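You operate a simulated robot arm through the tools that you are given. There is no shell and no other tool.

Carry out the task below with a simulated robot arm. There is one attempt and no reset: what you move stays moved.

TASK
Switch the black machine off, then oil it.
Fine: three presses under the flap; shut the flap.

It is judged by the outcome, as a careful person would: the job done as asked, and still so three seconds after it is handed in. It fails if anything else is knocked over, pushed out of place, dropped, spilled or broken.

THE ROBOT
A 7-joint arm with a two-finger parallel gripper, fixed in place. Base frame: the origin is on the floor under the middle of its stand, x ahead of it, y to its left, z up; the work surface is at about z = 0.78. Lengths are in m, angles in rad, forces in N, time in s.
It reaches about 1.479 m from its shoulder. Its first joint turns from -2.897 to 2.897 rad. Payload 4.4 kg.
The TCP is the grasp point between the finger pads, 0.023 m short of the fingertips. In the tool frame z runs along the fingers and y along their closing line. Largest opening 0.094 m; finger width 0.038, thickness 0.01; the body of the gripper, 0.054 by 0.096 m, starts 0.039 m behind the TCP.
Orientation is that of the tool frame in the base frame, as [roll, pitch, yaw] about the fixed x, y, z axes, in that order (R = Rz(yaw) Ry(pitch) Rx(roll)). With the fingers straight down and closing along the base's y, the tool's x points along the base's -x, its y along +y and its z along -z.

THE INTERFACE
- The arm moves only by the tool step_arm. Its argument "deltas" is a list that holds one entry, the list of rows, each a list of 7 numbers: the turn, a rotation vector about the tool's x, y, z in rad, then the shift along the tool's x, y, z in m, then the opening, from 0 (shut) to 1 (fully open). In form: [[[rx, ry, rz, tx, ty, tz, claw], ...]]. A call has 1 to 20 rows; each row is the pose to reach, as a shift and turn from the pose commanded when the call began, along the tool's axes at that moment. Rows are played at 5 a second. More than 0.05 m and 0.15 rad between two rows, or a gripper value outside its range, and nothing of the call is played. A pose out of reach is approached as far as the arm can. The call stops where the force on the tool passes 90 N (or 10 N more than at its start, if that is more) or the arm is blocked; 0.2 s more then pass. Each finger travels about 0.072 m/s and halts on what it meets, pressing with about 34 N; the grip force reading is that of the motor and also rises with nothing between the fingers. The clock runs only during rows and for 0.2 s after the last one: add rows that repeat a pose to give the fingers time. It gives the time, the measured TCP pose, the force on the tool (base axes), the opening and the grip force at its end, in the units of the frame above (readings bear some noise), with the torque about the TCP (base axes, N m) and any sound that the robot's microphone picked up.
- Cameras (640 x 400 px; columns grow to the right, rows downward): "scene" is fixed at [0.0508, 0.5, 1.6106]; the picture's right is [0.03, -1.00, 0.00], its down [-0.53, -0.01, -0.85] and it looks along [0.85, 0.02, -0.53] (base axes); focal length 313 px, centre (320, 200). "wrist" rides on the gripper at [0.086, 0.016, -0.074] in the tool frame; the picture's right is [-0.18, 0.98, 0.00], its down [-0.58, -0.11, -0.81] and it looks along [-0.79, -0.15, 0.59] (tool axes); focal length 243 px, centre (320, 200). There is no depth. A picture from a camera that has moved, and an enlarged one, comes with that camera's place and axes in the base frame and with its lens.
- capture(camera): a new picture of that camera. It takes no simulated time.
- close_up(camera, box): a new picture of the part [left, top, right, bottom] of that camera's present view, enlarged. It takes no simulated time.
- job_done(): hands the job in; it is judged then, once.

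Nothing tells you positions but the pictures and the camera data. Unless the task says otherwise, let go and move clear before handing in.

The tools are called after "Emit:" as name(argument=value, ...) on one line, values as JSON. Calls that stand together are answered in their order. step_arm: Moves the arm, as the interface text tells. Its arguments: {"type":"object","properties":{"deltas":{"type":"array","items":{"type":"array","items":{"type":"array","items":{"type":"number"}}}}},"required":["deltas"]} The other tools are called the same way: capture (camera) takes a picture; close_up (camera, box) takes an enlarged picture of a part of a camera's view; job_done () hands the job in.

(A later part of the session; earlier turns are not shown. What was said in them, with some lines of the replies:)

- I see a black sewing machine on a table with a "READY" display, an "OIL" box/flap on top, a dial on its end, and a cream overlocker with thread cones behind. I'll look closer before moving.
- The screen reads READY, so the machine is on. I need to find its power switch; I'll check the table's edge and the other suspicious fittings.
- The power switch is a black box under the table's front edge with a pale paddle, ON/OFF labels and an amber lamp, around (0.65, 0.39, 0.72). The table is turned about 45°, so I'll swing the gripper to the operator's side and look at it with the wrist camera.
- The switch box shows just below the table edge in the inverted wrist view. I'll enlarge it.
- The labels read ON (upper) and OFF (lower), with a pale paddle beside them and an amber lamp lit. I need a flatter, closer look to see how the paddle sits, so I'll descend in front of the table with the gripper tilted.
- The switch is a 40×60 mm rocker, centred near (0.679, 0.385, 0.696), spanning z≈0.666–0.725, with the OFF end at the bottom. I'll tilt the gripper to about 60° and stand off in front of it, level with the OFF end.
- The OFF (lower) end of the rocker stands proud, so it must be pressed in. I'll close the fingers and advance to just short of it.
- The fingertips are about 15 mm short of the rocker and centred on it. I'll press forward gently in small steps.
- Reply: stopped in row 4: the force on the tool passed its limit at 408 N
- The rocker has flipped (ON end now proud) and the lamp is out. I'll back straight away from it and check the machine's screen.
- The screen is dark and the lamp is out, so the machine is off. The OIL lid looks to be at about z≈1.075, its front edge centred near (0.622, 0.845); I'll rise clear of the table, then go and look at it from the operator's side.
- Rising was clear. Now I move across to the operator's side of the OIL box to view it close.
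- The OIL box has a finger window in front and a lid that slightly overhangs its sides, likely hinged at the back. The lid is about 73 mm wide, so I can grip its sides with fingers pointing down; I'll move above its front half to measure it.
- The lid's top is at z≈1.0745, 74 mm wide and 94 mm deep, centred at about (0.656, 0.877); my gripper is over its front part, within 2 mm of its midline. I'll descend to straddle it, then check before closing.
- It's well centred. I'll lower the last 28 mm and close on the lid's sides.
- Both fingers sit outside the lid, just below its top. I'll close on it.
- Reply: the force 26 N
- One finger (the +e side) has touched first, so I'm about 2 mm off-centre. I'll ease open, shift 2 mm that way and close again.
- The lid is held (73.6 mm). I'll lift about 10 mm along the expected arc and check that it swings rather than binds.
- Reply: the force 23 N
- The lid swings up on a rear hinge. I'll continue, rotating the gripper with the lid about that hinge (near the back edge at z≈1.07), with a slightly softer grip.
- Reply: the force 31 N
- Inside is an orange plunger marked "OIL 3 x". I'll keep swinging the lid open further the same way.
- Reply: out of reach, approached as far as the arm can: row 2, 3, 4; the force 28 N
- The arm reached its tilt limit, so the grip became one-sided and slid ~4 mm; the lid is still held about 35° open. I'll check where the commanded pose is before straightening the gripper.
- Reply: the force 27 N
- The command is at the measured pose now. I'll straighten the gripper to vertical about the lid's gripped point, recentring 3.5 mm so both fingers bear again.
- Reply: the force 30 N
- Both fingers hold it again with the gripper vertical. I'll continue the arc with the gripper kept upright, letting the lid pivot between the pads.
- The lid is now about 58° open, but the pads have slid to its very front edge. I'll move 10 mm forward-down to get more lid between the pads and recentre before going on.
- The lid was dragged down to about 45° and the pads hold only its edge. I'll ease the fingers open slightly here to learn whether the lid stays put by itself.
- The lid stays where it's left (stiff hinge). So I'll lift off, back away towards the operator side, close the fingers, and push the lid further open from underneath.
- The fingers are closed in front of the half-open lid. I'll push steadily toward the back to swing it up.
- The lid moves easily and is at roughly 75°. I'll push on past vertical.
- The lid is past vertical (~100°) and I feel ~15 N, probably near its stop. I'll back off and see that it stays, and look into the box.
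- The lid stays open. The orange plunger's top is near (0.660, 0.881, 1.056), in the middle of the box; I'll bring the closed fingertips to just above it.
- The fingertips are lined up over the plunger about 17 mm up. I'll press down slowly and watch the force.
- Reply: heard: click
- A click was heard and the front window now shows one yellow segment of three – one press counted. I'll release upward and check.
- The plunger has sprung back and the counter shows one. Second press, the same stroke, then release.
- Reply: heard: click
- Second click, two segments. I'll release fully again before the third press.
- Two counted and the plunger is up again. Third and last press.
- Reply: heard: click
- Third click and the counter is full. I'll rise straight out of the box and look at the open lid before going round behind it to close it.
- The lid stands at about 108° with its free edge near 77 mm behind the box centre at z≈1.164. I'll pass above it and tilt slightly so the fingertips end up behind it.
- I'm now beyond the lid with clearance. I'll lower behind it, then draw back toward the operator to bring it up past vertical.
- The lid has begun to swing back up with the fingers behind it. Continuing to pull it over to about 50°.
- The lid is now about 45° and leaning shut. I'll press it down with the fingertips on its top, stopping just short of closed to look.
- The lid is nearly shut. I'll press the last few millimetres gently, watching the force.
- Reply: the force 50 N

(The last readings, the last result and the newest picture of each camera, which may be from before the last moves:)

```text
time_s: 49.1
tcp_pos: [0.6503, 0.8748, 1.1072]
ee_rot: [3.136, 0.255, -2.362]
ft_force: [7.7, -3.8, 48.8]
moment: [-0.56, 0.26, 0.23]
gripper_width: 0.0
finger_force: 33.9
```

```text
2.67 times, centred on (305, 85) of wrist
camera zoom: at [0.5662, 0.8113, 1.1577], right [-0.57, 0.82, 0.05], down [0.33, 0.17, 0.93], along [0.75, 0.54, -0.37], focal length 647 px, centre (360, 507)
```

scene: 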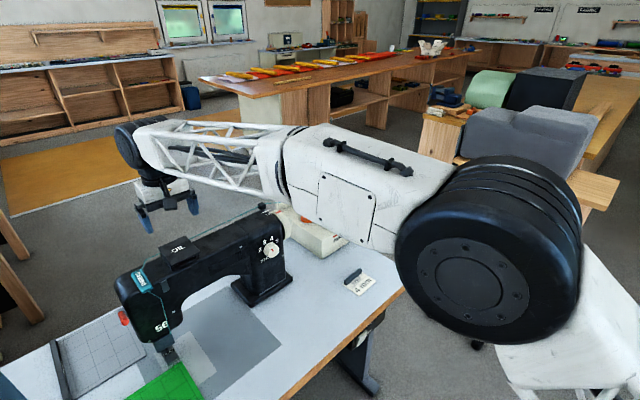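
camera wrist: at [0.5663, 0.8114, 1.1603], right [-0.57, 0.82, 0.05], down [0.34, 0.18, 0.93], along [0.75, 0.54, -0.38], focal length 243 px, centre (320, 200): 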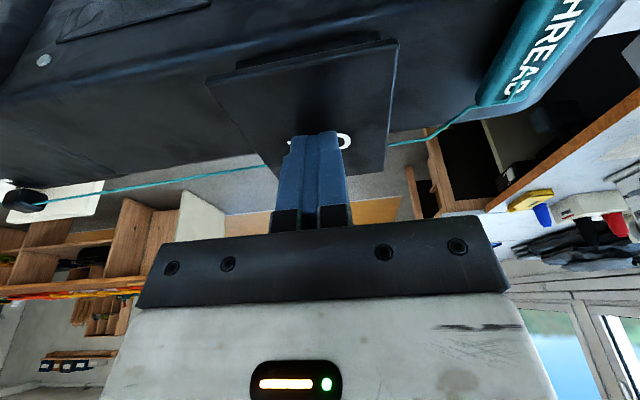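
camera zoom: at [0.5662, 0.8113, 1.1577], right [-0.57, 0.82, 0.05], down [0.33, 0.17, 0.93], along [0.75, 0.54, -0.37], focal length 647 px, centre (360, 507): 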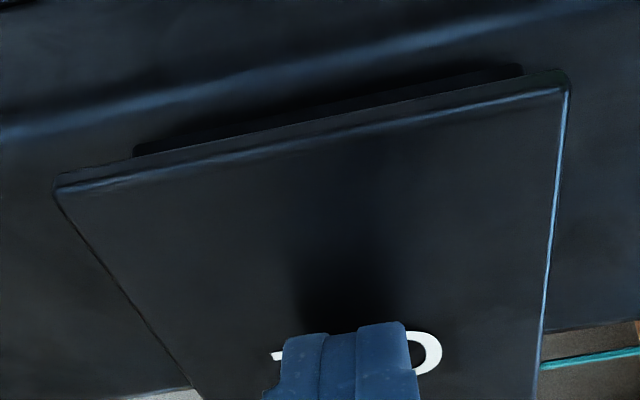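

I feel a firm 49 N stop, so the lid is down on its box. I'll lift off and inspect.

Emit:
step_arm(deltas=[[[0, 0, 0, -0.0025, 0, -0.0097, 0], [0, 0, 0, -0.0124, 0, -0.0484, 0], [0, 0, 0, -0.02, 0, -0.0775, 0], [0, 0, 0, 0.02, 0, -0.105, 0], [0, 0, 0, 0.06, 0, -0.13, 0], [0, 0, 0, 0.1, 0, -0.14, 0]]])

Emit:
capture(camera="scene")

Emit:
capture(camera="wrist")

Emit:
close_up(camera="scene", box=[130, 220, 230, 290])

```text
time_s: 50.5
tcp_pos: [0.5562, 0.7812, 1.2107]
ee_rot: [3.139, 0.25, -2.359]
ft_force: [-0.3, -1.1, -1.2]
moment: [-0.01, -0.02, -0.03]
gripper_width: 0.0
finger_force: 33.4
```

```text
taken
```

scene: 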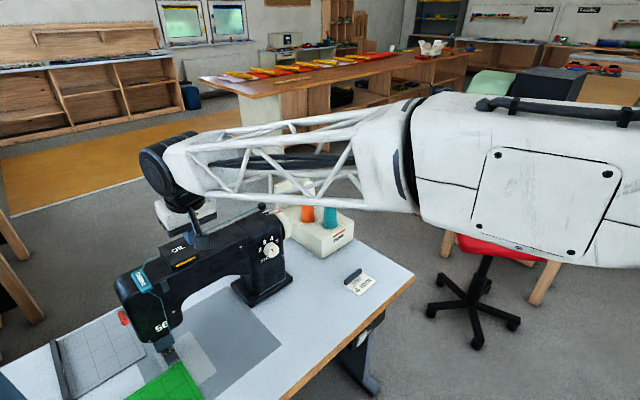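

```text
taken
camera wrist: at [0.472, 0.7187, 1.264], right [-0.57, 0.82, 0.05], down [0.34, 0.18, 0.92], along [0.75, 0.54, -0.38], focal length 243 px, centre (320, 200)
```

wrist: 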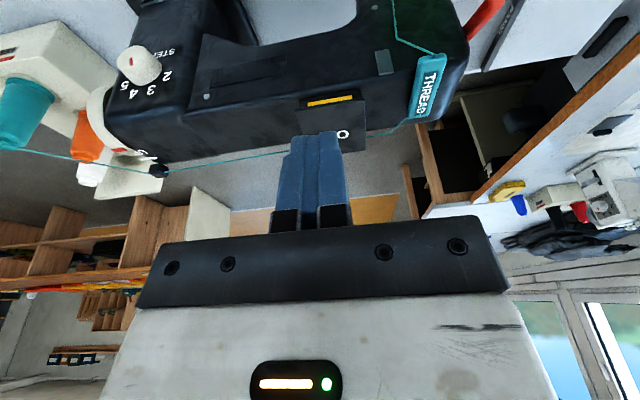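

```text
5.71 times, centred on (180, 255) of scene
camera zoom: at [0.0508, 0.5, 1.6106], right [0.03, -1.0, 0.0], down [-0.53, -0.01, -0.85], along [0.85, 0.02, -0.53], focal length 1786 px, centre (1120, -114)
```

zoom: 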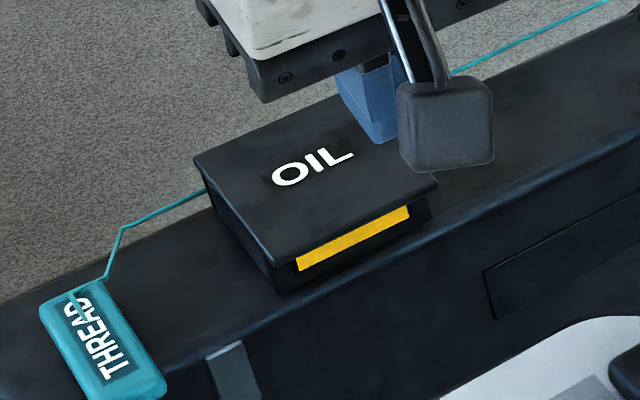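

I'll compare with the very first enlarged view to be sure the lid sits as it did when shut.

Emit:
close_up(camera="scene", box=[160, 230, 230, 280])

Emit:
close_up(camera="wrist", box=[280, 70, 390, 140])

```text
8.00 times, centred on (195, 255) of scene
camera zoom: at [0.0508, 0.5, 1.6106], right [0.03, -1.0, 0.0], down [-0.53, -0.01, -0.85], along [0.85, 0.02, -0.53], focal length 2501 px, centre (1320, -240)
```

zoom: 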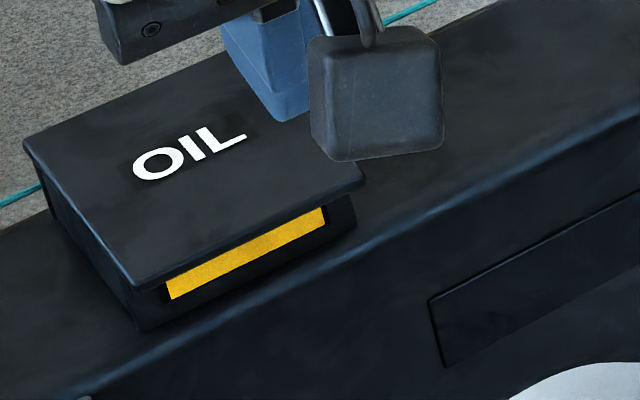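

```text
5.71 times, centred on (335, 105) of wrist
camera zoom: at [0.472, 0.7187, 1.264], right [-0.57, 0.82, 0.05], down [0.34, 0.18, 0.92], along [0.75, 0.54, -0.38], focal length 1386 px, centre (234, 743)
```

zoom: 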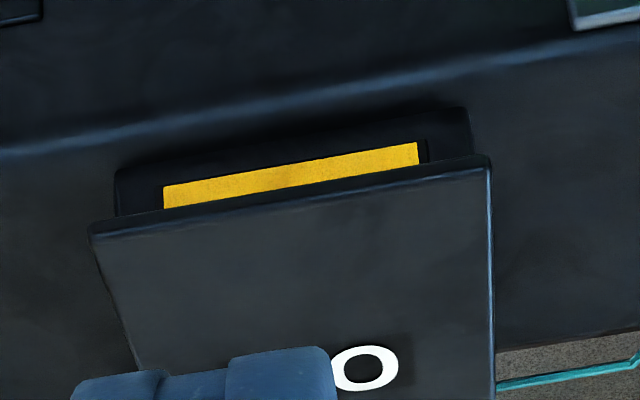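

The lid's corners match the opening picture exactly, so it is shut. I'll move clear of the machine and check the switch and the rest of the table.

Emit:
step_arm(deltas=[[[0, 0, 0, 0.0251, 0, -0.023, 0], [0, 0, 0, 0.0502, 0, -0.0459, 0], [0, 0, 0, 0.0752, 0, -0.0689, 0], [0, 0, 0, 0.1003, 0, -0.0918, 0], [0, 0, 0, 0.1254, 0, -0.1148, 0], [0, 0, 0, 0.1254, -0.045, -0.1148, 0], [0, 0, 0, 0.1254, -0.09, -0.1148, 0], [0, 0, 0, 0.1254, -0.135, -0.1148, 0], [0, 0, 0, 0.1254, -0.18, -0.1148, 0], [0, 0, 0, 0.1254, -0.225, -0.1148, 0], [0, 0, 0, 0.1254, -0.27, -0.1148, 0]]])

Emit:
capture(camera="scene")

Emit:
capture(camera="wrist")

Emit:
close_up(camera="scene", box=[320, 270, 440, 400])

Emit:
close_up(camera="scene", box=[100, 210, 300, 335])

```text
time_s: 52.9
tcp_pos: [0.641, 0.4882, 1.2895]
ee_rot: [3.137, 0.251, -2.36]
ft_force: [0.2, 0.7, 0.5]
moment: [0.06, 0.04, 0.0]
gripper_width: 0.0002
finger_force: 34.3
```

```text
taken
```

scene: 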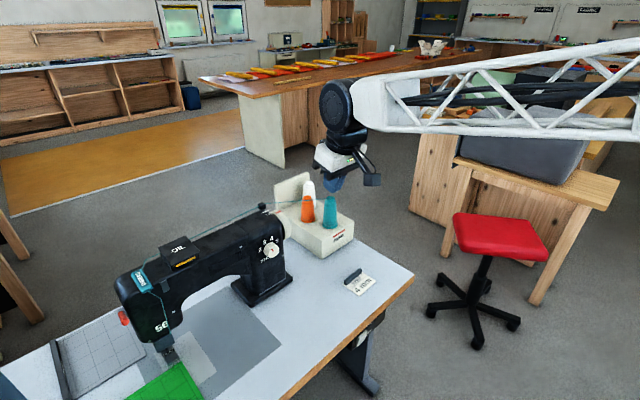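

```text
taken
camera wrist: at [0.5572, 0.4248, 1.3427], right [-0.57, 0.82, 0.05], down [0.34, 0.18, 0.93], along [0.75, 0.54, -0.38], focal length 243 px, centre (320, 200)
```

wrist: 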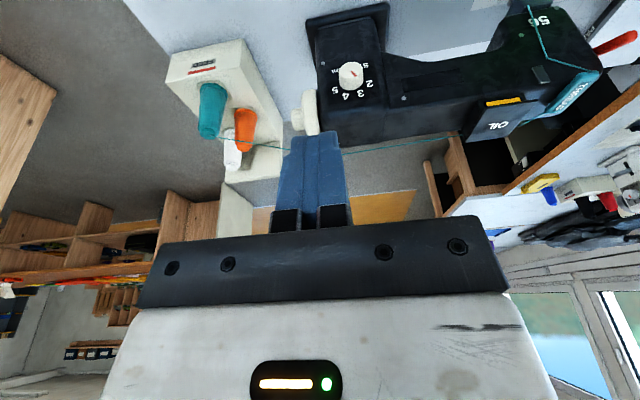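

```text
3.08 times, centred on (380, 335) of scene
camera zoom: at [0.0508, 0.5, 1.6106], right [0.03, -1.0, 0.0], down [-0.53, -0.01, -0.85], along [0.85, 0.02, -0.53], focal length 962 px, centre (135, -215)
```

zoom: 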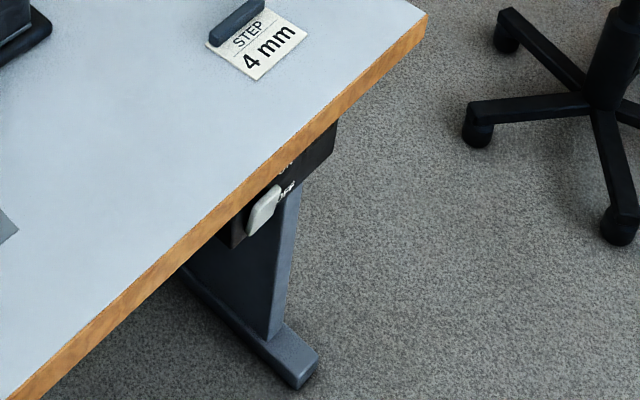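

```text
3.20 times, centred on (200, 272) of scene
camera zoom: at [0.0508, 0.5, 1.6106], right [0.03, -1.0, 0.0], down [-0.53, -0.01, -0.85], along [0.85, 0.02, -0.53], focal length 1000 px, centre (704, -32)
```

zoom: 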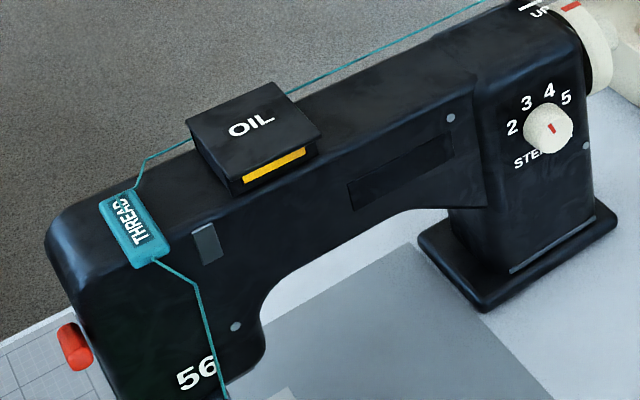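

The switch is at OFF with its lamp out and the screen dark. The oil counter shows three presses, the flap is shut, nothing else has moved, and the gripper is clear, so I'm handing the job in.

Emit:
job_done()

```text
The job is handed in.
```

The black sewing machine is off and oiled, and I've handed the job in.

- **Power:** I pressed the rocker under the table edge to OFF. Its lamp went out and the READY screen went dark.
- **Oil:** I pressed the plunger under the flap three times. Each press gave a click, and the counter in the front window filled to three segments.
- **Flap:** It is shut, and its corners match the picture taken before I started.

The switch press hit harder than I intended: the force reading spiked to 408 N before the arm stopped. The switch flipped cleanly and I saw no damage.

In the final pictures nothing else on the table had moved, and the gripper was clear of the machine.
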